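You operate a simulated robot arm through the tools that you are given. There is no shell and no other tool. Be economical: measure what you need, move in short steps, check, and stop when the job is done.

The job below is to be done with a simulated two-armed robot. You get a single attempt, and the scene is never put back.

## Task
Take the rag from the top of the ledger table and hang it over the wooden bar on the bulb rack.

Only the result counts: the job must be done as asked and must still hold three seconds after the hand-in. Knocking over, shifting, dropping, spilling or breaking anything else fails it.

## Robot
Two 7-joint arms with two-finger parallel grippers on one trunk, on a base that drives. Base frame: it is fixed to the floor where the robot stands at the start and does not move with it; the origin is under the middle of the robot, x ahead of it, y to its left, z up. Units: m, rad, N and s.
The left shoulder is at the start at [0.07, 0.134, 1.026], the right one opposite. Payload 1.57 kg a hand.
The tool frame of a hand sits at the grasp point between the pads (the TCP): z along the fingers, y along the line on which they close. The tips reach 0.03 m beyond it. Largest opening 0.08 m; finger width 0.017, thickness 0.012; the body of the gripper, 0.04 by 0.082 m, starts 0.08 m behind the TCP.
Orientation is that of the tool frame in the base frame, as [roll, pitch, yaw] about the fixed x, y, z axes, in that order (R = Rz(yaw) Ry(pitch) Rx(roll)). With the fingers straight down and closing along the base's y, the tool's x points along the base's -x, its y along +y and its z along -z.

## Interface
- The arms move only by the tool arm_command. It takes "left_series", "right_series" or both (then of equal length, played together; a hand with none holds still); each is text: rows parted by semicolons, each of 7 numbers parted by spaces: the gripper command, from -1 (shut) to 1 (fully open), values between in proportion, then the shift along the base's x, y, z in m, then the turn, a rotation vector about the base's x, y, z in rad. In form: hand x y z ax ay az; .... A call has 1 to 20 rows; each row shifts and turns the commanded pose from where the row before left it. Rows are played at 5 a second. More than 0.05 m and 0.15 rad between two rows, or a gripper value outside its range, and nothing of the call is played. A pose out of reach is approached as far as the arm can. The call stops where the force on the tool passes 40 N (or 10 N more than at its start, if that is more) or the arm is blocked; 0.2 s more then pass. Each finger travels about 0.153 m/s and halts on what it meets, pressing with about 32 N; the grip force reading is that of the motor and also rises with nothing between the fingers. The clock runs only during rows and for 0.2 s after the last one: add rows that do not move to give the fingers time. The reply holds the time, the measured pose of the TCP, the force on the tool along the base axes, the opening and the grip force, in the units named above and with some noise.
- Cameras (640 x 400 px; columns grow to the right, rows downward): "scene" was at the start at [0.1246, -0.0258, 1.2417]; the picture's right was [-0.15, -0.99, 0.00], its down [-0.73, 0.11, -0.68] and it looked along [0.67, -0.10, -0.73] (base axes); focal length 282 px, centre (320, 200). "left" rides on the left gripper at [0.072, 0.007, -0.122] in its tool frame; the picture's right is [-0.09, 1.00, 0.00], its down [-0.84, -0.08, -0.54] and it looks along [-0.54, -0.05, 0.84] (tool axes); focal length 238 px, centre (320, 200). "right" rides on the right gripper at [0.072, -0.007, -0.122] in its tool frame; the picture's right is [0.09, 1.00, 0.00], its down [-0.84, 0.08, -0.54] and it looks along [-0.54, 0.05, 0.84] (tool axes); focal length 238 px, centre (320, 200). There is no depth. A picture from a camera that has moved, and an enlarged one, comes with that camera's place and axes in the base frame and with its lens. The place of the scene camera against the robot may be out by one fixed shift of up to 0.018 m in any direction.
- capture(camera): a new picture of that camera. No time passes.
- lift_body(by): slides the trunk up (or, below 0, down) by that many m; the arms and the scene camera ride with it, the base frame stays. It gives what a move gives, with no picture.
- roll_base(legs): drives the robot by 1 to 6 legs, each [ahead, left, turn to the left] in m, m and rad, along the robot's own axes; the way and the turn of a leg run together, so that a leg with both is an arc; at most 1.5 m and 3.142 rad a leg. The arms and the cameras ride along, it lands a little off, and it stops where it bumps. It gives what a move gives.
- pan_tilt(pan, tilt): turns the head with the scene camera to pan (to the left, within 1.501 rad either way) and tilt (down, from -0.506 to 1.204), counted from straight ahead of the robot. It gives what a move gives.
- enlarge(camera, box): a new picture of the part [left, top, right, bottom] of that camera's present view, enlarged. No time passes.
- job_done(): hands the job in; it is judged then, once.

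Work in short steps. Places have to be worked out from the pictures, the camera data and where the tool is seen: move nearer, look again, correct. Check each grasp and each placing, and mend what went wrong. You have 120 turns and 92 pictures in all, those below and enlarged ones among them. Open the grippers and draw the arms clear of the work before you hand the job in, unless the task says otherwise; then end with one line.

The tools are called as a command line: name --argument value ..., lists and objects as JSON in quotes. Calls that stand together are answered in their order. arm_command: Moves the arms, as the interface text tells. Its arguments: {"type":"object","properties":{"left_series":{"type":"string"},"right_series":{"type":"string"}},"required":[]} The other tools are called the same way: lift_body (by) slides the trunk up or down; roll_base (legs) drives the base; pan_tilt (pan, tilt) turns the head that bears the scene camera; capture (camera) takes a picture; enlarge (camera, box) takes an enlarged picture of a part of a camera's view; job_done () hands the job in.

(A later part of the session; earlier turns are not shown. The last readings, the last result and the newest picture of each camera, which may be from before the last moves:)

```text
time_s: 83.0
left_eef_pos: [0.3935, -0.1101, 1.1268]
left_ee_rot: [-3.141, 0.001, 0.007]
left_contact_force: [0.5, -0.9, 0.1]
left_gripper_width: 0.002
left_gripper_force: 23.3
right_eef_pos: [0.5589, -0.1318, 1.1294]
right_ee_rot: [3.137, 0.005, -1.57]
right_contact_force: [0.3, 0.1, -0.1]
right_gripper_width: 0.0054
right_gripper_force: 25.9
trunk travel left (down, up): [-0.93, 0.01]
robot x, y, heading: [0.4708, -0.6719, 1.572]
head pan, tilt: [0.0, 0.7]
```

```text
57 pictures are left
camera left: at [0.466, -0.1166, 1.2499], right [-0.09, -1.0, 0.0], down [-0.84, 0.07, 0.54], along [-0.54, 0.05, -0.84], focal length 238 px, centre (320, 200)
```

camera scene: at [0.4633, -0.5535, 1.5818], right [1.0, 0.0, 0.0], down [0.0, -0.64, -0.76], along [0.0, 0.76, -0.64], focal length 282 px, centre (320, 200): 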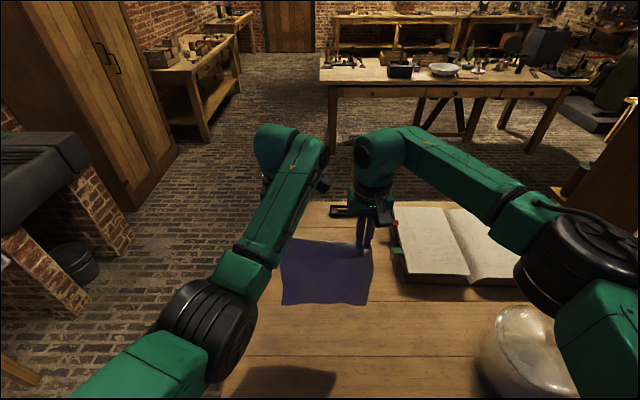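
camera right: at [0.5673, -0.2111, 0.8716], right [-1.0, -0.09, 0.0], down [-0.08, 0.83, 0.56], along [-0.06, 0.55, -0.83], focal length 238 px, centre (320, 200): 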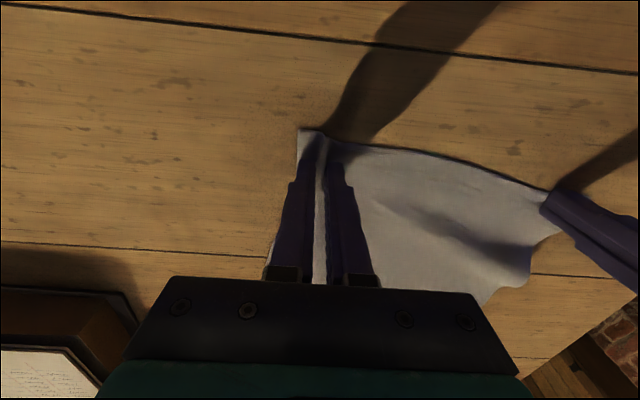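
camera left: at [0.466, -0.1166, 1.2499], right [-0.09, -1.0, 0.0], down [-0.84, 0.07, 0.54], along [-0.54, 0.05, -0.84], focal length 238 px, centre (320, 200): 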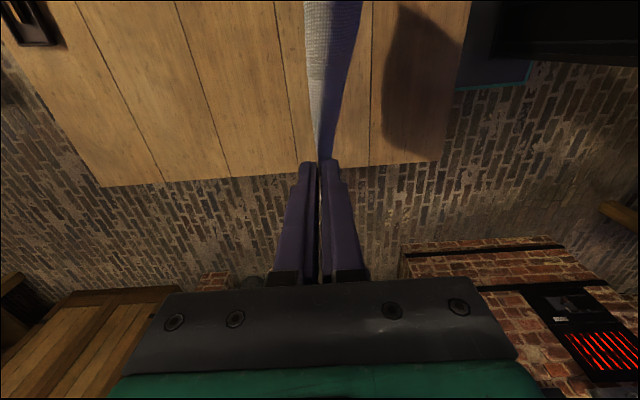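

The rag hangs as a neat curtain between the hands. I back away and drive right past the stools to the rack's right end.

roll_base --legs '[[-0.68, 0, 0], [0, -1.2, 0], [0, -1.12, 0]]'

pan_tilt --pan 0.5 --tilt 0.6

capture --camera "scene"

```text
time_s: 97.7
left_eef_pos: [2.72, -0.759, 1.1277]
left_ee_rot: [3.141, 0.002, 0.021]
left_contact_force: [0.5, 0.0, 0.4]
left_gripper_width: 0.0021
left_gripper_force: 23.8
right_eef_pos: [2.8861, -0.7806, 1.1282]
right_ee_rot: [3.135, 0.007, -1.556]
right_contact_force: [0.1, 0.3, -0.1]
right_gripper_width: 0.0053
right_gripper_force: 26.0
trunk travel left (down, up): [-0.93, 0.01]
robot x, y, heading: [2.8041, -1.3202, 1.587]
head pan, tilt: [0.0, 0.7]
```

```text
time_s: 98.7
left_eef_pos: [2.721, -0.7583, 1.1258]
left_ee_rot: [-3.141, 0.001, 0.022]
left_contact_force: [0.6, 0.5, -0.3]
left_gripper_width: 0.0022
left_gripper_force: 23.3
right_eef_pos: [2.8868, -0.7779, 1.1287]
right_ee_rot: [3.135, 0.005, -1.556]
right_contact_force: [-0.3, 0.1, -0.2]
right_gripper_width: 0.0056
right_gripper_force: 25.6
trunk travel left (down, up): [-0.93, 0.01]
robot x, y, heading: [2.8036, -1.3225, 1.589]
head pan, tilt: [0.499, 0.6]
```

```text
56 pictures are left
camera scene: at [2.7552, -1.2094, 1.5905], right [0.87, 0.49, 0.0], down [0.28, -0.49, -0.82], along [-0.41, 0.72, -0.57], focal length 282 px, centre (320, 200)
```

scene: 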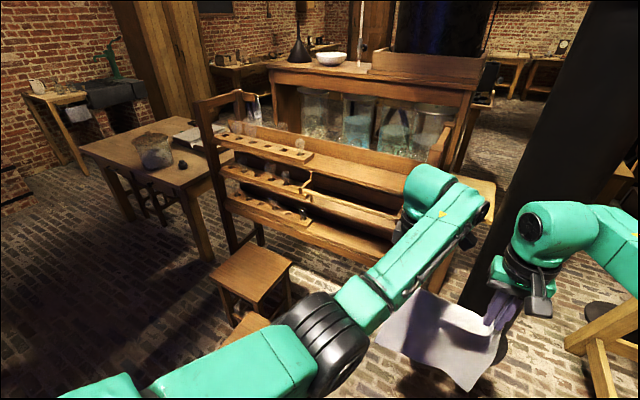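

I zoom on the bar to fix its place better.

enlarge --camera "scene" --box '[280, 120, 440, 220]'

```text
4.00 times, centred on (360, 170) of scene
camera zoom: at [2.7552, -1.2094, 1.5905], right [0.87, 0.49, 0.0], down [0.28, -0.49, -0.82], along [-0.41, 0.72, -0.57], focal length 1126 px, centre (160, 320)
```

zoom: 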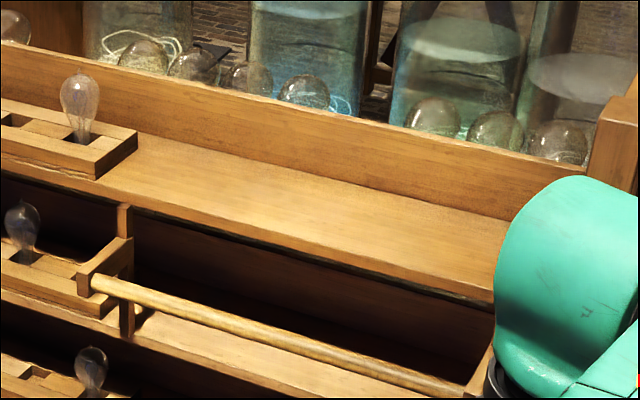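

Triangulated bar: x 2.21–2.60, y ≈ -0.384, z ≈ 0.96, gap to the shelf ~0.1 m. I turn the base to heading ~2.1 in the open, then raise and turn the curtain so it lies parallel to the bar.

roll_base --legs '[[0, 0, 0.511]]'

arm_command --left_series "-1 -0.0131 -0.004 0.019 0 0 -0.051;-1 -0.0131 -0.004 0.019 0 0 -0.051;-1 -0.0131 -0.004 0.019 0 0 -0.051;-1 -0.0131 -0.004 0.019 0 0 -0.051;-1 -0.0131 -0.004 0.019 0 0 -0.051;-1 -0.0131 -0.004 0.019 0 0 -0.051;-1 -0.0131 -0.004 0.019 0 0 -0.051;-1 -0.0131 -0.004 0.019 0 0 -0.051;-1 -0.0131 -0.004 0.019 0 0 -0.051;-1 -0.0131 -0.004 0.019 0 0 -0.051;-1 0 0 0 0 0 0" --right_series "-1 -0.0118 -0.0104 0.019 0 0 -0.051;-1 -0.0118 -0.0104 0.019 0 0 -0.051;-1 -0.0118 -0.0104 0.019 0 0 -0.051;-1 -0.0118 -0.0104 0.019 0 0 -0.051;-1 -0.0118 -0.0104 0.019 0 0 -0.051;-1 -0.0118 -0.0104 0.019 0 0 -0.051;-1 -0.0118 -0.0104 0.019 0 0 -0.051;-1 -0.0118 -0.0104 0.019 0 0 -0.051;-1 -0.0118 -0.0104 0.019 0 0 -0.051;-1 -0.0118 -0.0104 0.019 0 0 -0.051;-1 0 0 0 0 0 0"

pan_tilt --pan 0.3 --tilt 0.6

capture --camera "scene"

```text
time_s: 100.5
left_eef_pos: [2.4582, -0.8696, 1.1263]
left_ee_rot: [3.141, 0.004, 0.526]
left_contact_force: [0.4, 0.1, -0.7]
left_gripper_width: 0.002
left_gripper_force: 23.1
right_eef_pos: [2.6141, -0.8056, 1.1279]
right_ee_rot: [3.135, 0.005, -1.046]
right_contact_force: [0.2, 0.2, -0.1]
right_gripper_width: 0.0025
right_gripper_force: 23.5
trunk travel left (down, up): [-0.93, 0.01]
robot x, y, heading: [2.803, -1.3232, 2.1]
head pan, tilt: [0.499, 0.6]
```

```text
time_s: 102.9
left_eef_pos: [2.3337, -0.8991, 1.3187]
left_ee_rot: [-3.077, 0.028, 0.062]
left_contact_force: [0.0, 0.0, 0.1]
left_gripper_width: 0.002
left_gripper_force: 23.4
left hand out of reach, approached as far as the arm can: row 9, 10
right_eef_pos: [2.4957, -0.9108, 1.3185]
right_ee_rot: [3.136, 0.007, -1.557]
right_contact_force: [0.1, 0.3, -0.4]
right_gripper_width: 0.0024
right_gripper_force: 23.5
trunk travel left (down, up): [-0.93, 0.01]
robot x, y, heading: [2.8043, -1.3218, 2.102]
head pan, tilt: [0.499, 0.6]
```

```text
time_s: 103.6
left_eef_pos: [2.3349, -0.8975, 1.3181]
left_ee_rot: [-3.079, 0.026, 0.062]
left_contact_force: [-0.1, -0.5, 0.4]
left_gripper_width: 0.0019
left_gripper_force: 23.7
right_eef_pos: [2.4964, -0.9101, 1.3182]
right_ee_rot: [3.137, 0.006, -1.556]
right_contact_force: [-0.3, 0.3, -0.7]
right_gripper_width: 0.0021
right_gripper_force: 24.0
trunk travel left (down, up): [-0.93, 0.01]
robot x, y, heading: [2.8057, -1.3248, 2.093]
head pan, tilt: [0.3, 0.6]
```

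```text
54 pictures are left
camera scene: at [2.7096, -1.2325, 1.5905], right [0.68, 0.73, 0.0], down [0.41, -0.38, -0.82], along [-0.61, 0.56, -0.57], focal length 282 px, centre (320, 200)
```

scene: 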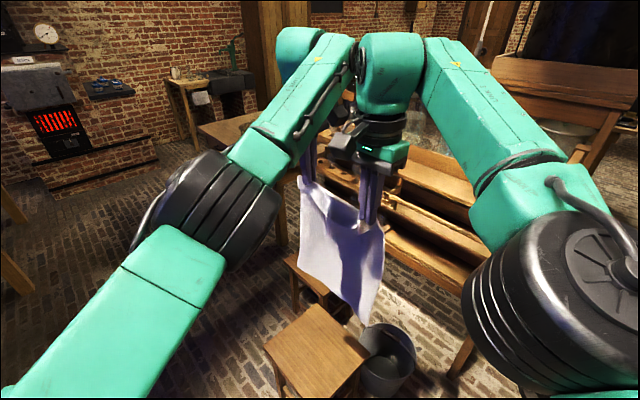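

The curtain hangs parallel to the bar, bottom ≈1.0, x from 2.27 to 2.51. I drive straight toward the rack by 0.42 m and re-check before crossing the bar.

lift_body --by 0.01

roll_base --legs '[[0.364, -0.21, 0]]'

pan_tilt --pan 0.15 --tilt 0.75

capture --camera "scene"

capture --camera "right"

capture --camera "left"

```text
time_s: 104.2
left_eef_pos: [2.3326, -0.8987, 1.3283]
left_ee_rot: [-3.079, 0.024, 0.063]
left_contact_force: [-0.3, 0.4, -1.0]
left_gripper_width: 0.0018
left_gripper_force: 23.5
right_eef_pos: [2.4956, -0.9109, 1.3293]
right_ee_rot: [3.136, 0.007, -1.558]
right_contact_force: [-0.1, -0.3, 0.7]
right_gripper_width: 0.0023
right_gripper_force: 24.3
trunk travel left (down, up): [-0.94, 0.0]
robot x, y, heading: [2.8007, -1.3253, 2.092]
head pan, tilt: [0.3, 0.6]
```

```text
time_s: 106.8
left_eef_pos: [2.3318, -0.4807, 1.3291]
left_ee_rot: [-3.076, 0.026, 0.067]
left_contact_force: [0.8, -0.8, -0.3]
left_gripper_width: 0.002
left_gripper_force: 23.7
right_eef_pos: [2.4924, -0.4919, 1.3288]
right_ee_rot: [3.135, 0.009, -1.553]
right_contact_force: [-0.1, -0.7, -0.1]
right_gripper_width: 0.0023
right_gripper_force: 24.2
trunk travel left (down, up): [-0.94, 0.0]
robot x, y, heading: [2.8053, -0.8992, 2.099]
head pan, tilt: [0.3, 0.6]
```

```text
time_s: 107.5
left_eef_pos: [2.3318, -0.4801, 1.3283]
left_ee_rot: [-3.079, 0.026, 0.066]
left_contact_force: [0.0, -0.4, -0.6]
left_gripper_width: 0.0022
left_gripper_force: 23.7
right_eef_pos: [2.4925, -0.4902, 1.3299]
right_ee_rot: [3.138, 0.007, -1.552]
right_contact_force: [0.0, 1.0, -0.5]
right_gripper_width: 0.0023
right_gripper_force: 24.1
trunk travel left (down, up): [-0.94, 0.0]
robot x, y, heading: [2.8051, -0.8982, 2.096]
head pan, tilt: [0.15, 0.75]
```

```text
53 pictures are left
camera scene: at [2.7211, -0.8079, 1.5877], right [0.78, 0.63, 0.0], down [0.43, -0.53, -0.73], along [-0.46, 0.57, -0.68], focal length 282 px, centre (320, 200)
```

scene: 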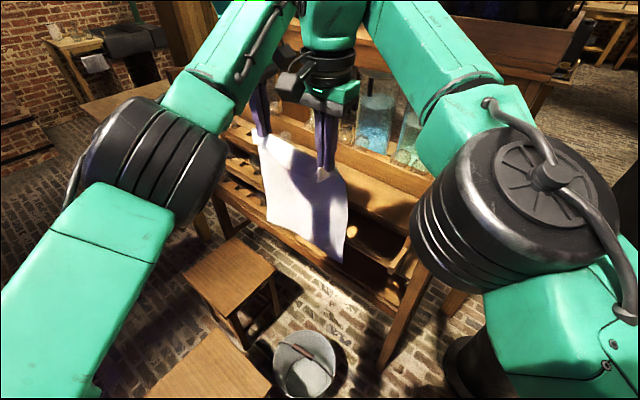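

```text
52 pictures are left
camera right: at [2.5009, -0.5628, 1.4497], right [-0.99, -0.11, 0.01], down [-0.09, 0.83, 0.55], along [-0.06, 0.54, -0.84], focal length 238 px, centre (320, 200)
```

right: 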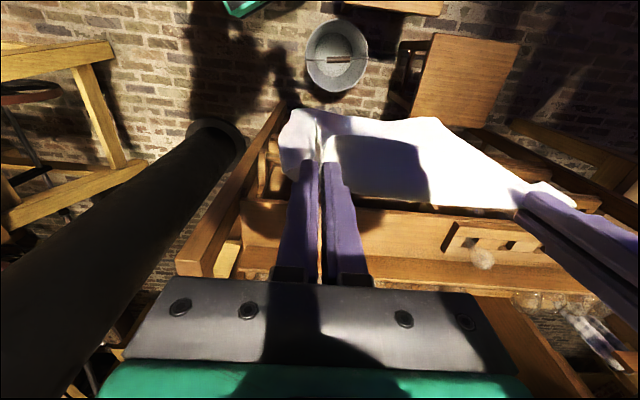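

```text
51 pictures are left
camera left: at [2.4078, -0.4888, 1.4489], right [-0.03, -1.0, -0.06], down [-0.82, -0.01, 0.57], along [-0.57, 0.07, -0.82], focal length 238 px, centre (320, 200)
```

left: 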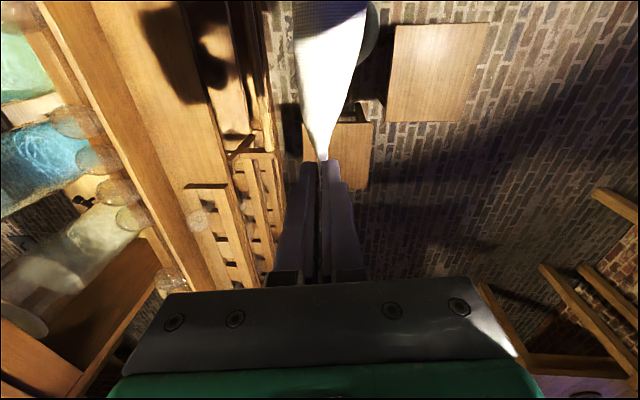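

The left wrist camera looks along the bar. I enlarge it to see the cloth, bar and shelf edge.

enlarge --camera "left" --box '[160, 0, 400, 150]'

enlarge --camera "scene" --box '[220, 100, 460, 300]'

```text
2.67 times, centred on (280, 75) of left
camera zoom: at [2.4078, -0.4888, 1.4489], right [-0.03, -1.0, -0.06], down [-0.82, -0.01, 0.57], along [-0.57, 0.07, -0.82], focal length 636 px, centre (427, 533)
```

zoom: 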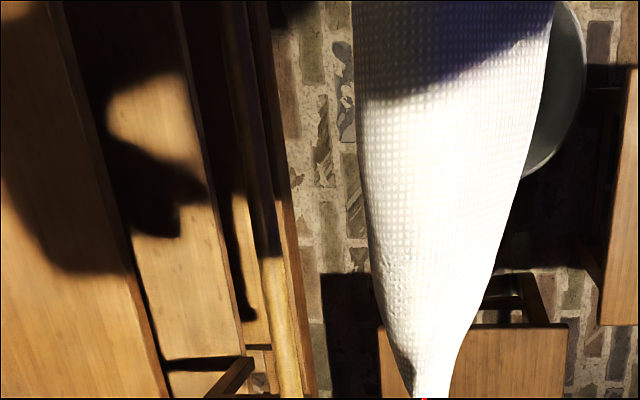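

```text
2.00 times, centred on (340, 200) of scene
camera zoom: at [2.7211, -0.8079, 1.5877], right [0.78, 0.63, 0.0], down [0.43, -0.53, -0.73], along [-0.46, 0.57, -0.68], focal length 563 px, centre (280, 200)
```

zoom: 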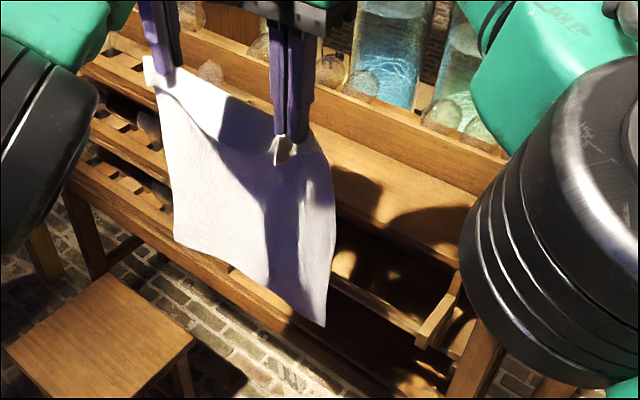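

Left camera puts the bar at y≈-0.34 (arm frame), shelf edge ≈-0.263, so the gap centre is ≈-0.30. I drive another 0.16 m towards the rack and 0.03 m in +x, so the curtain stands over the gap.

roll_base --legs '[[0.123, -0.107, 0]]'

capture --camera "left"

capture --camera "right"

enlarge --camera "scene" --box '[220, 100, 460, 300]'

```text
time_s: 108.9
left_eef_pos: [2.3633, -0.321, 1.3282]
left_ee_rot: [-3.075, 0.024, 0.063]
left_contact_force: [0.5, -0.2, -0.4]
left_gripper_width: 0.0019
left_gripper_force: 24.0
right_eef_pos: [2.5243, -0.3329, 1.3293]
right_ee_rot: [3.136, 0.01, -1.557]
right_contact_force: [0.1, 0.1, 0.3]
right_gripper_width: 0.0024
right_gripper_force: 23.7
trunk travel left (down, up): [-0.94, 0.0]
robot x, y, heading: [2.8353, -0.7421, 2.093]
head pan, tilt: [0.15, 0.75]
```

```text
48 pictures are left
camera left: at [2.4394, -0.3307, 1.4497], right [-0.03, -1.0, -0.06], down [-0.82, -0.01, 0.57], along [-0.57, 0.07, -0.82], focal length 238 px, centre (320, 200)
```

left: 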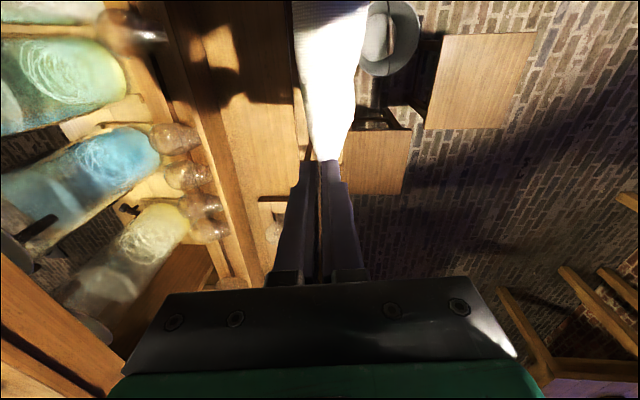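

```text
47 pictures are left
camera right: at [2.5322, -0.4052, 1.4504], right [-0.99, -0.11, 0.0], down [-0.09, 0.83, 0.55], along [-0.06, 0.55, -0.83], focal length 238 px, centre (320, 200)
```

right: 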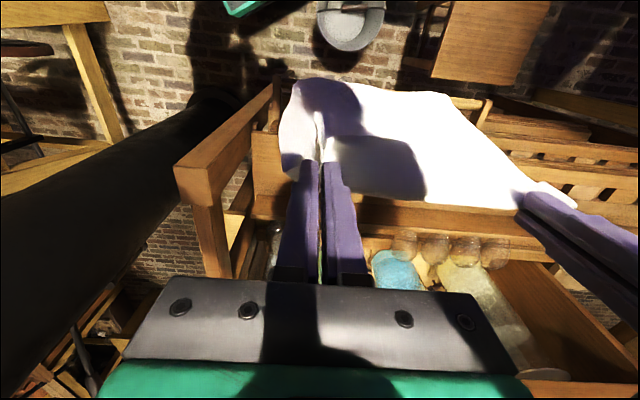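

```text
2.00 times, centred on (340, 200) of scene
camera zoom: at [2.7514, -0.6515, 1.5879], right [0.78, 0.62, 0.0], down [0.43, -0.53, -0.73], along [-0.46, 0.57, -0.68], focal length 563 px, centre (280, 200)
```

zoom: 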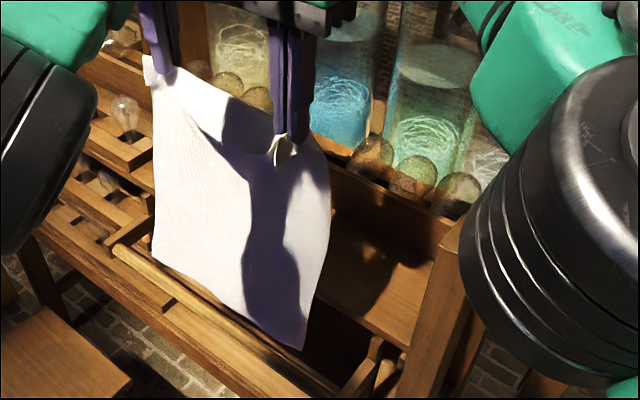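

The curtain's bottom edge is right above the bar (scene frame ≈-0.355 both); the gap spans -0.343…-0.275. I advance 0.045 m more in +y.

roll_base --legs '[[0.039, -0.023, 0]]'

enlarge --camera "scene" --box '[220, 100, 460, 300]'

enlarge --camera "left" --box '[160, 0, 400, 150]'

```text
time_s: 109.8
left_eef_pos: [2.3651, -0.281, 1.3309]
left_ee_rot: [-3.07, 0.025, 0.061]
left_contact_force: [1.0, -1.1, -0.6]
left_gripper_width: 0.0017
left_gripper_force: 23.6
right_eef_pos: [2.5259, -0.2932, 1.3318]
right_ee_rot: [3.136, 0.013, -1.555]
right_contact_force: [-0.9, -0.2, 0.9]
right_gripper_width: 0.0022
right_gripper_force: 23.8
trunk travel left (down, up): [-0.94, 0.0]
robot x, y, heading: [2.8348, -0.6944, 2.096]
head pan, tilt: [0.15, 0.75]
```

```text
2.00 times, centred on (340, 200) of scene
camera zoom: at [2.7532, -0.6131, 1.5885], right [0.78, 0.62, 0.0], down [0.43, -0.53, -0.74], along [-0.46, 0.58, -0.68], focal length 563 px, centre (280, 200)
```

zoom: 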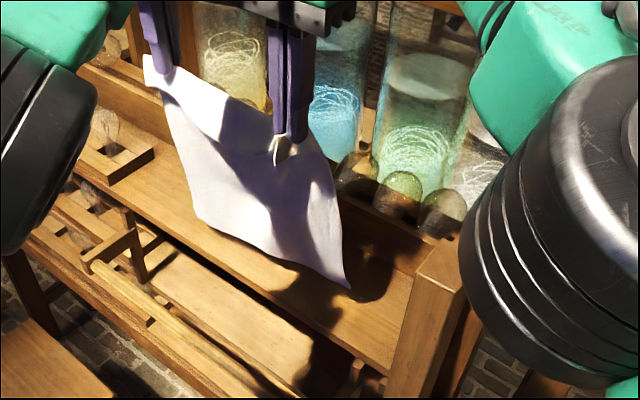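

```text
2.67 times, centred on (280, 75) of left
camera zoom: at [2.4409, -0.2919, 1.4521], right [-0.03, -1.0, -0.07], down [-0.82, -0.01, 0.57], along [-0.57, 0.07, -0.82], focal length 636 px, centre (427, 533)
```

zoom: 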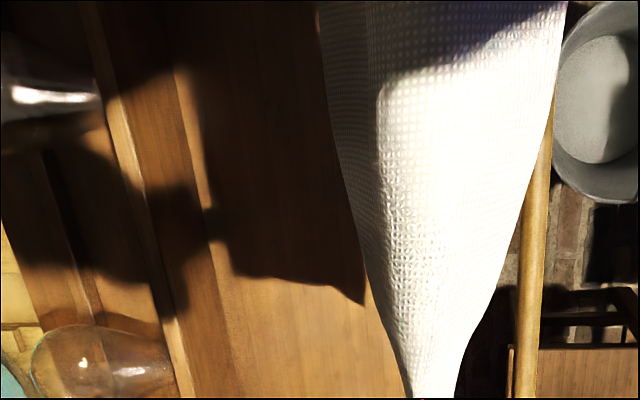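

The cloth is mid-swing from the base stop. I let it settle with still rows and look again.

arm_command --left_series "-1 0 0 0 0 0 0;-1 0 0 0 0 0 0;-1 0 0 0 0 0 0;-1 0 0 0 0 0 0;-1 0 0 0 0 0 0;-1 0 0 0 0 0 0;-1 0 0 0 0 0 0;-1 0 0 0 0 0 0;-1 0 0 0 0 0 0;-1 0 0 0 0 0 0" --right_series "-1 0 0 0 0 0 0;-1 0 0 0 0 0 0;-1 0 0 0 0 0 0;-1 0 0 0 0 0 0;-1 0 0 0 0 0 0;-1 0 0 0 0 0 0;-1 0 0 0 0 0 0;-1 0 0 0 0 0 0;-1 0 0 0 0 0 0;-1 0 0 0 0 0 0"

enlarge --camera "scene" --box '[220, 100, 460, 300]'

enlarge --camera "left" --box '[160, 0, 400, 150]'

```text
time_s: 112.0
left_eef_pos: [2.3642, -0.2719, 1.3293]
left_ee_rot: [-3.079, 0.025, 0.063]
left_contact_force: [-1.0, -0.7, -0.6]
left_gripper_width: 0.0017
left_gripper_force: 23.3
right_eef_pos: [2.5259, -0.2844, 1.3282]
right_ee_rot: [3.137, 0.006, -1.556]
right_contact_force: [0.2, 0.3, 0.0]
right_gripper_width: 0.002
right_gripper_force: 24.1
trunk travel left (down, up): [-0.94, 0.0]
robot x, y, heading: [2.8354, -0.6958, 2.092]
head pan, tilt: [0.15, 0.75]
```

```text
2.00 times, centred on (340, 200) of scene
camera zoom: at [2.7533, -0.6015, 1.5876], right [0.78, 0.62, 0.0], down [0.43, -0.53, -0.73], along [-0.46, 0.57, -0.68], focal length 563 px, centre (280, 200)
```

zoom: 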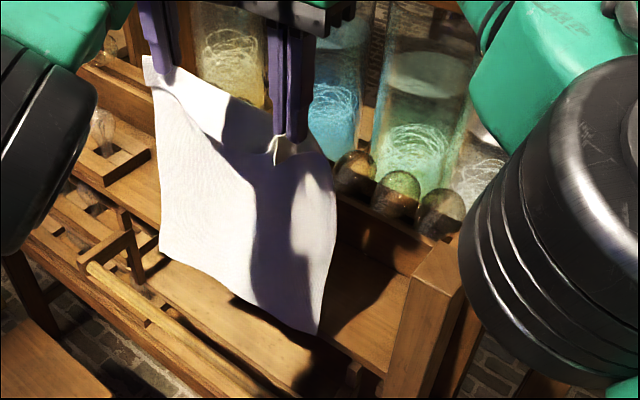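

```text
2.67 times, centred on (280, 75) of left
camera zoom: at [2.441, -0.2814, 1.4488], right [-0.03, -1.0, -0.06], down [-0.82, -0.01, 0.57], along [-0.57, 0.07, -0.82], focal length 636 px, centre (427, 533)
```

zoom: 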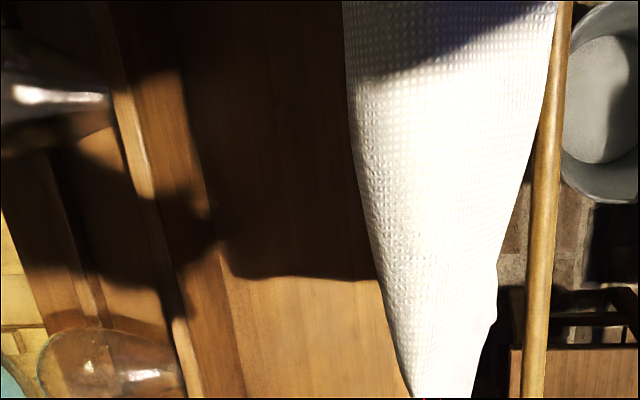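

Settled: bottom corners are at y≈-0.298 (left) and -0.265 (right), the gap centre is ≈-0.32. I pull the hands back slightly (left 0.022, right 0.05) and slowly lower 3 cm, then look.

arm_command --left_series "-1 0 -0.005 0 0 0 0;-1 0 -0.005 0 0 0 0;-1 0 -0.005 0 0 0 0;-1 0 -0.005 0 0 0 0;-1 0 -0.002 0 0 0 0;-1 0 0 0 0 0 0;-1 0 0 0 0 0 0;-1 0 0 0 0 0 0;-1 0 0 0 0 0 0;-1 0 0 0 0 0 0;-1 0 0 0 0 0 0" --right_series "-1 0 -0.01 0 0 0 0;-1 0 -0.01 0 0 0 0;-1 0 -0.01 0 0 0 0;-1 0 -0.01 0 0 0 0;-1 0 -0.01 0 0 0 0;-1 0 0 0 0 0 0;-1 0 0 0 0 0 0;-1 0 0 0 0 0 0;-1 0 0 0 0 0 0;-1 0 0 0 0 0 0;-1 0 0 0 0 0 0"

enlarge --camera "scene" --box '[220, 100, 460, 300]'

capture --camera "right"

```text
time_s: 112.9
left_eef_pos: [2.3666, -0.2722, 1.3354]
left_ee_rot: [-3.061, 0.043, 0.038]
left_contact_force: [0.5, 1.0, -0.8]
left_gripper_width: 0.002
left_gripper_force: 23.9
left hand out of reach, approached as far as the arm can: row 2, 3, 4
right_eef_pos: [2.5288, -0.3088, 1.3288]
right_ee_rot: [3.133, 0.005, -1.57]
right_contact_force: [0.3, 0.7, -0.2]
right_gripper_width: 0.0024
right_gripper_force: 23.9
trunk travel left (down, up): [-0.94, 0.0]
robot x, y, heading: [2.8375, -0.6946, 2.096]
head pan, tilt: [0.15, 0.75]
stopped in row 4 (right hand): the force on the tool passed its limit (the readings are from after the stop); the commanded pose is now the measured one
```

```text
2.00 times, centred on (340, 200) of scene
camera zoom: at [2.7534, -0.6007, 1.5876], right [0.78, 0.62, 0.0], down [0.43, -0.53, -0.73], along [-0.46, 0.57, -0.68], focal length 563 px, centre (280, 200)
```

zoom: 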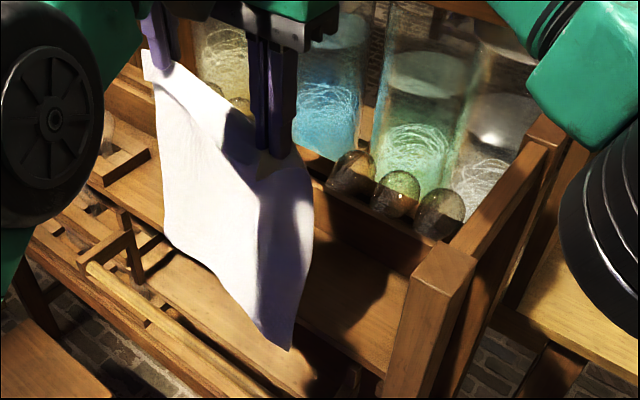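

```text
40 pictures are left
camera right: at [2.5362, -0.3812, 1.4507], right [-1.0, -0.09, 0.01], down [-0.07, 0.83, 0.55], along [-0.06, 0.54, -0.84], focal length 238 px, centre (320, 200)
```

right: 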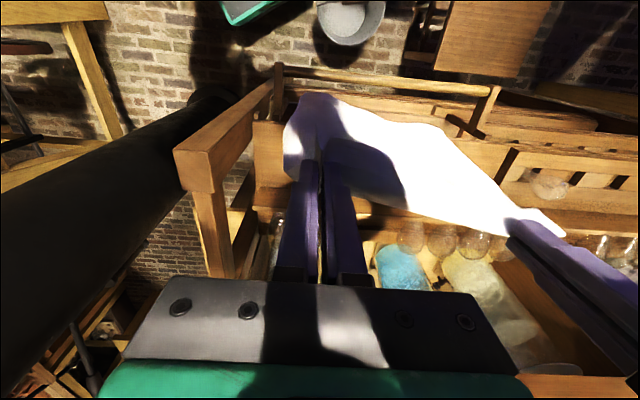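

The left arm is at a joint limit near this yaw and the arms shifted their elbows. I check the full scene before continuing.

capture --camera "scene"

```text
39 pictures are left
camera scene: at [2.7534, -0.6007, 1.5876], right [0.78, 0.62, 0.0], down [0.43, -0.53, -0.73], along [-0.46, 0.57, -0.68], focal length 282 px, centre (320, 200)
```

scene: 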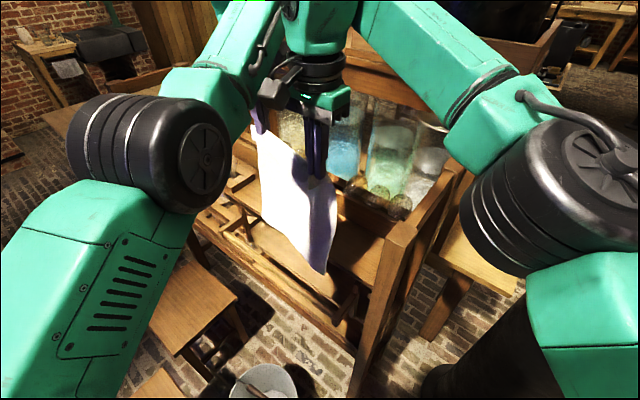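

The hands' wrists likely touched each other, so I'll freeze the arms and use base and trunk only. Shift the base 0.025 m away from the rack, let settle, then view.

roll_base --legs '[[-0.0216, 0.0126, 0]]'

arm_command --left_series "-1 0 0 0 0 0 0;-1 0 0 0 0 0 0;-1 0 0 0 0 0 0;-1 0 0 0 0 0 0;-1 0 0 0 0 0 0;-1 0 0 0 0 0 0;-1 0 0 0 0 0 0;-1 0 0 0 0 0 0"

enlarge --camera "scene" --box '[220, 120, 420, 280]'

enlarge --camera "left" --box '[160, 0, 400, 150]'

```text
time_s: 113.8
left_eef_pos: [2.3667, -0.2932, 1.3314]
left_ee_rot: [-3.067, 0.042, 0.038]
left_contact_force: [0.6, 0.4, 0.0]
left_gripper_width: 0.0017
left_gripper_force: 23.7
right_eef_pos: [2.5288, -0.3285, 1.328]
right_ee_rot: [3.134, 0.0, -1.568]
right_contact_force: [3.7, 1.3, -1.2]
right_gripper_width: 0.0021
right_gripper_force: 23.7
trunk travel left (down, up): [-0.94, 0.0]
robot x, y, heading: [2.8373, -0.7223, 2.099]
head pan, tilt: [0.15, 0.75]
```

```text
time_s: 115.5
left_eef_pos: [2.3649, -0.2994, 1.3347]
left_ee_rot: [-3.06, 0.042, 0.038]
left_contact_force: [0.5, -0.4, -0.7]
left_gripper_width: 0.002
left_gripper_force: 23.6
right_eef_pos: [2.5298, -0.3347, 1.3291]
right_ee_rot: [3.135, 0.004, -1.569]
right_contact_force: [-0.7, 1.2, 0.8]
right_gripper_width: 0.0021
right_gripper_force: 23.9
trunk travel left (down, up): [-0.94, 0.0]
robot x, y, heading: [2.8347, -0.7142, 2.095]
head pan, tilt: [0.15, 0.75]
```

```text
2.50 times, centred on (320, 200) of scene
camera zoom: at [2.7532, -0.6272, 1.5877], right [0.78, 0.62, 0.0], down [0.43, -0.53, -0.73], along [-0.46, 0.57, -0.68], focal length 704 px, centre (320, 200)
```

zoom: 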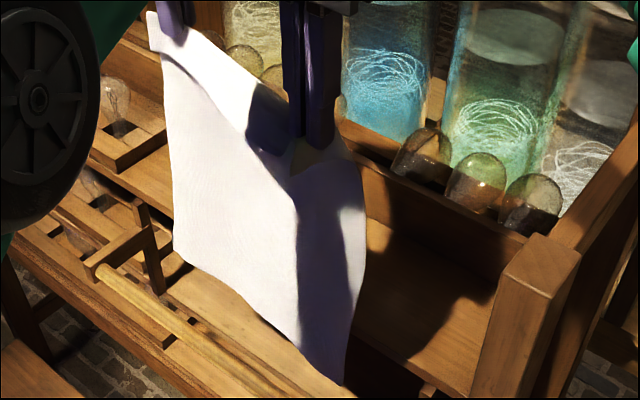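

```text
2.67 times, centred on (280, 75) of left
camera zoom: at [2.4442, -0.3132, 1.4545], right [-0.06, -1.0, -0.08], down [-0.81, 0.0, 0.58], along [-0.58, 0.1, -0.81], focal length 636 px, centre (427, 533)
```

zoom: 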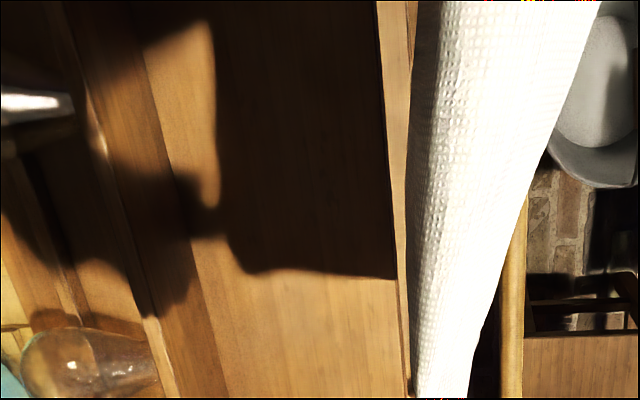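

The whole bottom edge now lies over the gap (≈-0.31…-0.325 between shelf -0.287 and bar -0.353). I lower the trunk 0.06 m and check.

lift_body --by -0.06

enlarge --camera "scene" --box '[220, 120, 420, 280]'

enlarge --camera "left" --box '[160, 0, 400, 150]'

```text
time_s: 116.5
left_eef_pos: [2.3665, -0.2998, 1.2757]
left_ee_rot: [-3.06, 0.042, 0.039]
left_contact_force: [0.6, -0.1, 0.4]
left_gripper_width: 0.0019
left_gripper_force: 23.5
right_eef_pos: [2.5283, -0.3338, 1.2699]
right_ee_rot: [3.134, 0.004, -1.566]
right_contact_force: [0.4, 0.9, 0.2]
right_gripper_width: 0.0021
right_gripper_force: 23.7
trunk travel left (down, up): [-0.88, 0.06]
robot x, y, heading: [2.8268, -0.7178, 2.097]
head pan, tilt: [0.15, 0.75]
```

```text
2.50 times, centred on (320, 200) of scene
camera zoom: at [2.7533, -0.6267, 1.5276], right [0.78, 0.62, 0.0], down [0.43, -0.53, -0.73], along [-0.46, 0.57, -0.68], focal length 704 px, centre (320, 200)
```

zoom: 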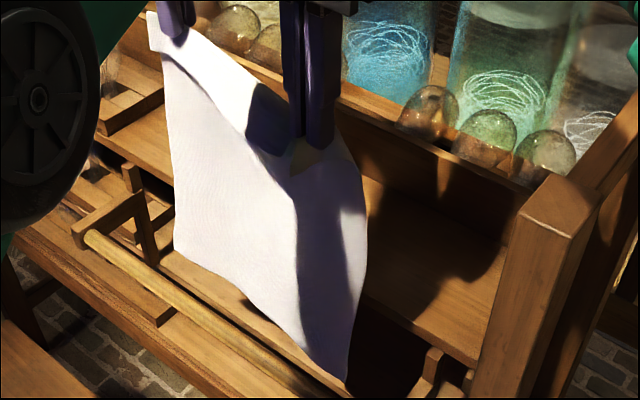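

```text
2.67 times, centred on (280, 75) of left
camera zoom: at [2.4443, -0.3127, 1.3943], right [-0.06, -1.0, -0.08], down [-0.81, 0.0, 0.58], along [-0.58, 0.1, -0.81], focal length 636 px, centre (427, 533)
```

zoom: 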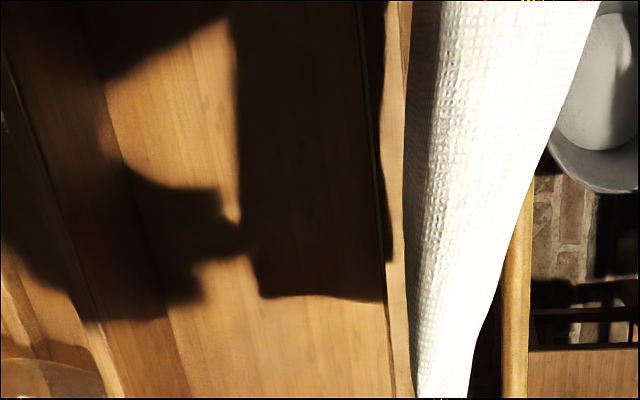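

It descends cleanly between shelf and bar. I lower another 0.06 m.

lift_body --by -0.06

enlarge --camera "scene" --box '[220, 120, 420, 300]'

```text
time_s: 117.5
left_eef_pos: [2.3647, -0.2986, 1.2154]
left_ee_rot: [-3.061, 0.042, 0.037]
left_contact_force: [0.7, -0.4, -0.3]
left_gripper_width: 0.0017
left_gripper_force: 23.3
right_eef_pos: [2.5286, -0.3356, 1.2101]
right_ee_rot: [3.135, 0.005, -1.567]
right_contact_force: [-0.4, 1.1, 0.4]
right_gripper_width: 0.0022
right_gripper_force: 23.9
trunk travel left (down, up): [-0.82, 0.12]
robot x, y, heading: [2.8342, -0.7213, 2.096]
head pan, tilt: [0.15, 0.75]
```

```text
2.22 times, centred on (320, 210) of scene
camera zoom: at [2.7533, -0.6267, 1.4676], right [0.78, 0.62, 0.0], down [0.43, -0.53, -0.73], along [-0.46, 0.57, -0.68], focal length 626 px, centre (320, 178)
```

zoom: 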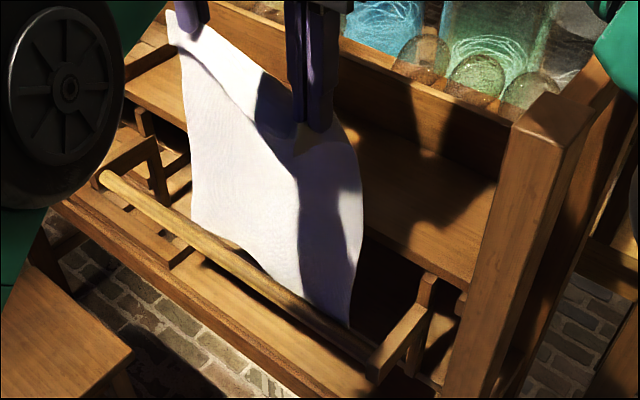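

The bar now passes in front of the cloth's lower edge, so it is behind the bar. I lower 0.07 m more to bring the middle of the rag to bar height.

lift_body --by -0.07

capture --camera "scene"

enlarge --camera "left" --box '[160, 0, 400, 150]'

```text
time_s: 118.6
left_eef_pos: [2.3671, -0.2994, 1.1454]
left_ee_rot: [-3.061, 0.041, 0.038]
left_contact_force: [0.3, 0.1, -0.8]
left_gripper_width: 0.0018
left_gripper_force: 23.8
right_eef_pos: [2.5289, -0.3342, 1.1392]
right_ee_rot: [3.134, 0.005, -1.568]
right_contact_force: [0.1, 0.8, -0.2]
right_gripper_width: 0.0022
right_gripper_force: 23.6
trunk travel left (down, up): [-0.75, 0.19]
robot x, y, heading: [2.8349, -0.7226, 2.095]
head pan, tilt: [0.15, 0.75]
```

```text
33 pictures are left
camera scene: at [2.7532, -0.6267, 1.3976], right [0.78, 0.62, 0.0], down [0.43, -0.53, -0.73], along [-0.46, 0.57, -0.68], focal length 282 px, centre (320, 200)
```

scene: 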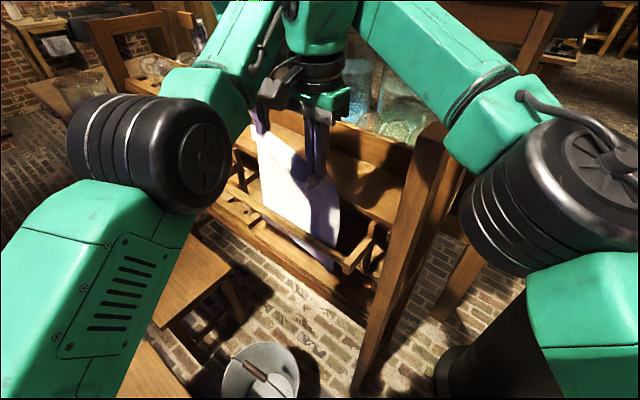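

```text
2.67 times, centred on (280, 75) of left
camera zoom: at [2.4442, -0.3127, 1.2643], right [-0.06, -1.0, -0.08], down [-0.81, 0.0, 0.58], along [-0.58, 0.1, -0.81], focal length 636 px, centre (427, 533)
```

zoom: 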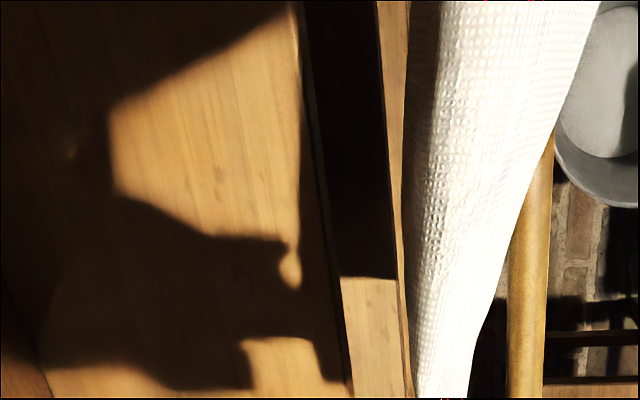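

The rag's lower half hangs behind the bar. Now I retreat the base so the hands come to the front of the bar, then lower in stages.

roll_base --legs '[[-0.06, 0.035, 0]]'

lift_body --by -0.04

capture --camera "scene"

capture --camera "left"

```text
time_s: 119.7
left_eef_pos: [2.364, -0.3651, 1.1442]
left_ee_rot: [-3.064, 0.041, 0.038]
left_contact_force: [0.9, 0.1, -0.8]
left_gripper_width: 0.002
left_gripper_force: 23.6
right_eef_pos: [2.528, -0.4, 1.1383]
right_ee_rot: [3.133, 0.002, -1.568]
right_contact_force: [-1.0, 2.4, -0.6]
right_gripper_width: 0.0021
right_gripper_force: 24.0
trunk travel left (down, up): [-0.75, 0.19]
robot x, y, heading: [2.8339, -0.7875, 2.1]
head pan, tilt: [0.15, 0.75]
```

```text
time_s: 120.5
left_eef_pos: [2.3653, -0.3696, 1.1056]
left_ee_rot: [-3.059, 0.041, 0.038]
left_contact_force: [0.2, -1.0, 0.2]
left_gripper_width: 0.002
left_gripper_force: 23.7
right_eef_pos: [2.5286, -0.4059, 1.1007]
right_ee_rot: [3.131, 0.005, -1.568]
right_contact_force: [0.1, 0.2, -0.5]
right_gripper_width: 0.0023
right_gripper_force: 24.2
trunk travel left (down, up): [-0.71, 0.23]
robot x, y, heading: [2.8358, -0.7897, 2.1]
head pan, tilt: [0.15, 0.75]
```

```text
31 pictures are left
camera scene: at [2.7531, -0.6979, 1.3578], right [0.78, 0.62, 0.0], down [0.43, -0.53, -0.73], along [-0.46, 0.57, -0.68], focal length 282 px, centre (320, 200)
```

scene: 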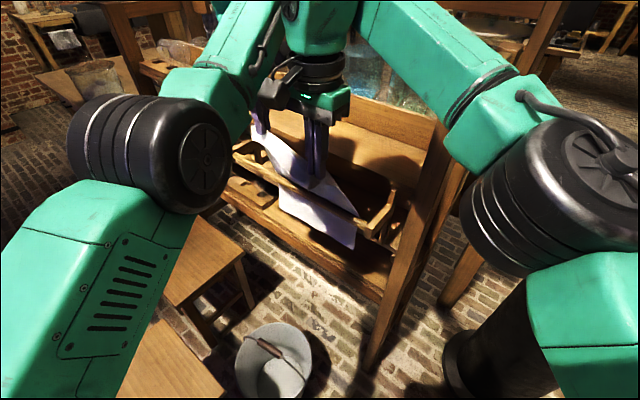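

```text
30 pictures are left
camera left: at [2.4443, -0.3835, 1.2247], right [-0.06, -1.0, -0.08], down [-0.81, 0.0, 0.58], along [-0.58, 0.1, -0.81], focal length 238 px, centre (320, 200)
```

left: 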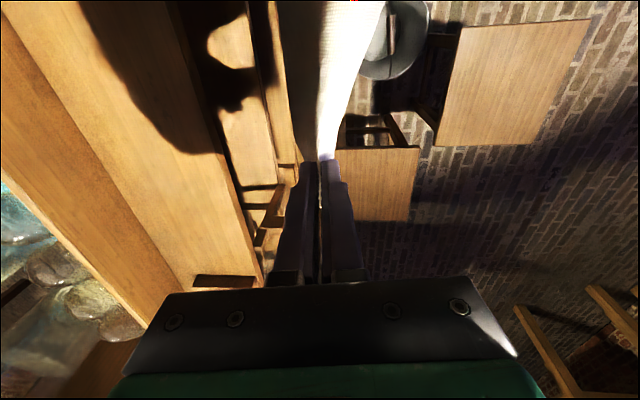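

The rag bends over the bar, tail behind. I continue: back 0.05, down 0.07.

roll_base --legs '[[-0.043, 0.025, 0]]'

lift_body --by -0.07

enlarge --camera "scene" --box '[200, 80, 440, 280]'

```text
time_s: 121.4
left_eef_pos: [2.3655, -0.413, 1.102]
left_ee_rot: [-3.065, 0.043, 0.036]
left_contact_force: [0.3, 0.5, -0.7]
left_gripper_width: 0.0018
left_gripper_force: 23.4
right_eef_pos: [2.5279, -0.4477, 1.0974]
right_ee_rot: [3.135, -0.001, -1.57]
right_contact_force: [-0.1, 0.7, 1.0]
right_gripper_width: 0.0021
right_gripper_force: 23.8
trunk travel left (down, up): [-0.71, 0.23]
robot x, y, heading: [2.8339, -0.8372, 2.089]
head pan, tilt: [0.15, 0.75]
```

```text
time_s: 122.5
left_eef_pos: [2.3655, -0.4168, 1.0346]
left_ee_rot: [-3.061, 0.041, 0.038]
left_contact_force: [-0.1, 0.8, 0.2]
left_gripper_width: 0.0016
left_gripper_force: 24.0
right_eef_pos: [2.5299, -0.4526, 1.0291]
right_ee_rot: [3.135, 0.007, -1.572]
right_contact_force: [-1.4, 0.1, -0.4]
right_gripper_width: 0.0022
right_gripper_force: 23.9
trunk travel left (down, up): [-0.64, 0.3]
robot x, y, heading: [2.8332, -0.8398, 2.095]
head pan, tilt: [0.15, 0.75]
```

```text
2.00 times, centred on (320, 180) of scene
camera zoom: at [2.7524, -0.7452, 1.2875], right [0.78, 0.62, 0.0], down [0.43, -0.53, -0.73], along [-0.46, 0.57, -0.68], focal length 563 px, centre (320, 240)
```

zoom: 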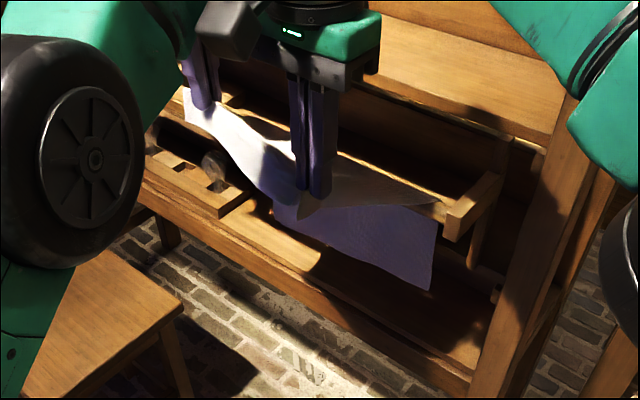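

The rag drapes over the bar with the tail behind. I lower the hands 0.09 m more in front of the bar.

lift_body --by -0.09

enlarge --camera "scene" --box '[200, 80, 440, 280]'

capture --camera "left"

capture --camera "right"

```text
time_s: 123.7
left_eef_pos: [2.3657, -0.4175, 0.9449]
left_ee_rot: [-3.062, 0.042, 0.039]
left_contact_force: [0.0, -0.5, -0.2]
left_gripper_width: 0.0019
left_gripper_force: 23.2
right_eef_pos: [2.5287, -0.4541, 0.9394]
right_ee_rot: [3.134, 0.005, -1.571]
right_contact_force: [0.0, 0.6, -0.6]
right_gripper_width: 0.0021
right_gripper_force: 23.8
trunk travel left (down, up): [-0.55, 0.39]
robot x, y, heading: [2.8343, -0.8403, 2.093]
head pan, tilt: [0.15, 0.75]
```

```text
2.00 times, centred on (320, 180) of scene
camera zoom: at [2.7526, -0.7459, 1.1977], right [0.78, 0.62, 0.0], down [0.43, -0.53, -0.73], along [-0.46, 0.57, -0.68], focal length 563 px, centre (320, 240)
```

zoom: 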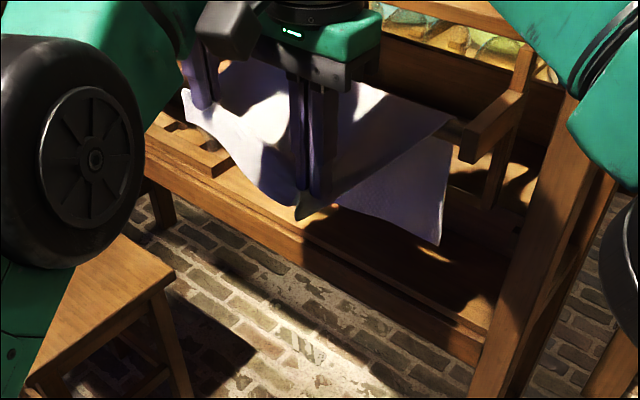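

```text
27 pictures are left
camera left: at [2.4442, -0.4315, 1.0639], right [-0.06, -1.0, -0.08], down [-0.81, 0.0, 0.58], along [-0.58, 0.1, -0.81], focal length 238 px, centre (320, 200)
```

left: 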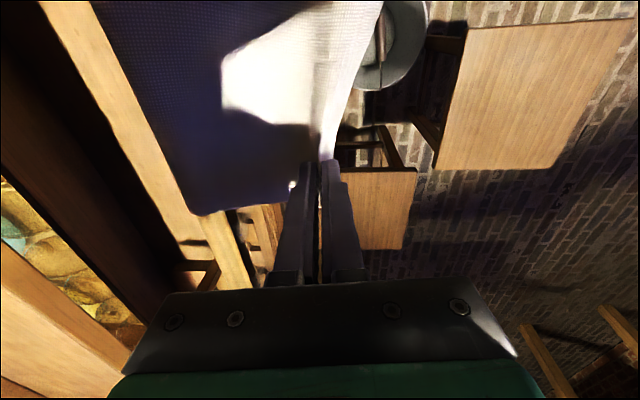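

```text
26 pictures are left
camera right: at [2.5356, -0.5257, 1.0607], right [-1.0, -0.09, 0.01], down [-0.07, 0.83, 0.55], along [-0.06, 0.54, -0.84], focal length 238 px, centre (320, 200)
```

right: 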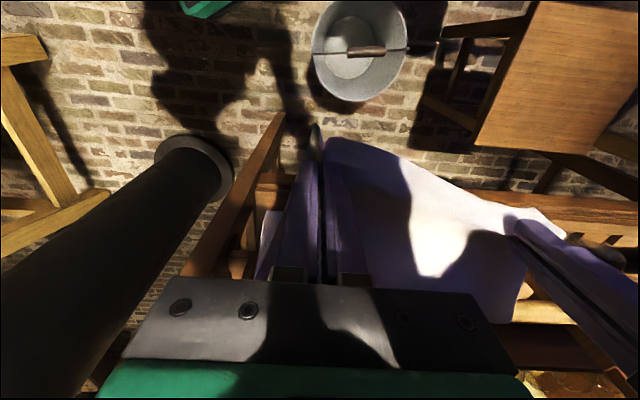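

The rear tail hangs ~0.19 m, the front ~0.14 m. Lowering 0.05 m more will balance it; then I check.

lift_body --by -0.05

enlarge --camera "scene" --box '[200, 80, 440, 280]'

```text
time_s: 124.7
left_eef_pos: [2.3659, -0.4176, 0.895]
left_ee_rot: [-3.06, 0.041, 0.038]
left_contact_force: [-0.3, 0.1, -0.5]
left_gripper_width: 0.0019
left_gripper_force: 23.7
right_eef_pos: [2.5273, -0.4543, 0.8902]
right_ee_rot: [3.135, 0.005, -1.572]
right_contact_force: [-0.4, 0.3, 0.4]
right_gripper_width: 0.0021
right_gripper_force: 24.0
trunk travel left (down, up): [-0.5, 0.44]
robot x, y, heading: [2.8357, -0.8386, 2.095]
head pan, tilt: [0.15, 0.75]
```

```text
2.00 times, centred on (320, 180) of scene
camera zoom: at [2.7526, -0.7459, 1.1476], right [0.78, 0.62, 0.0], down [0.43, -0.53, -0.73], along [-0.46, 0.57, -0.68], focal length 563 px, centre (320, 240)
```

zoom: 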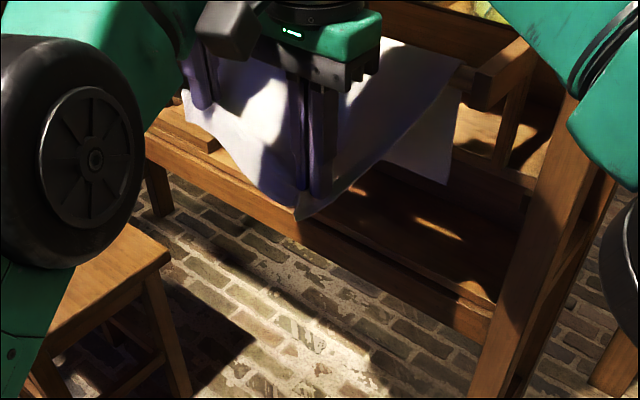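

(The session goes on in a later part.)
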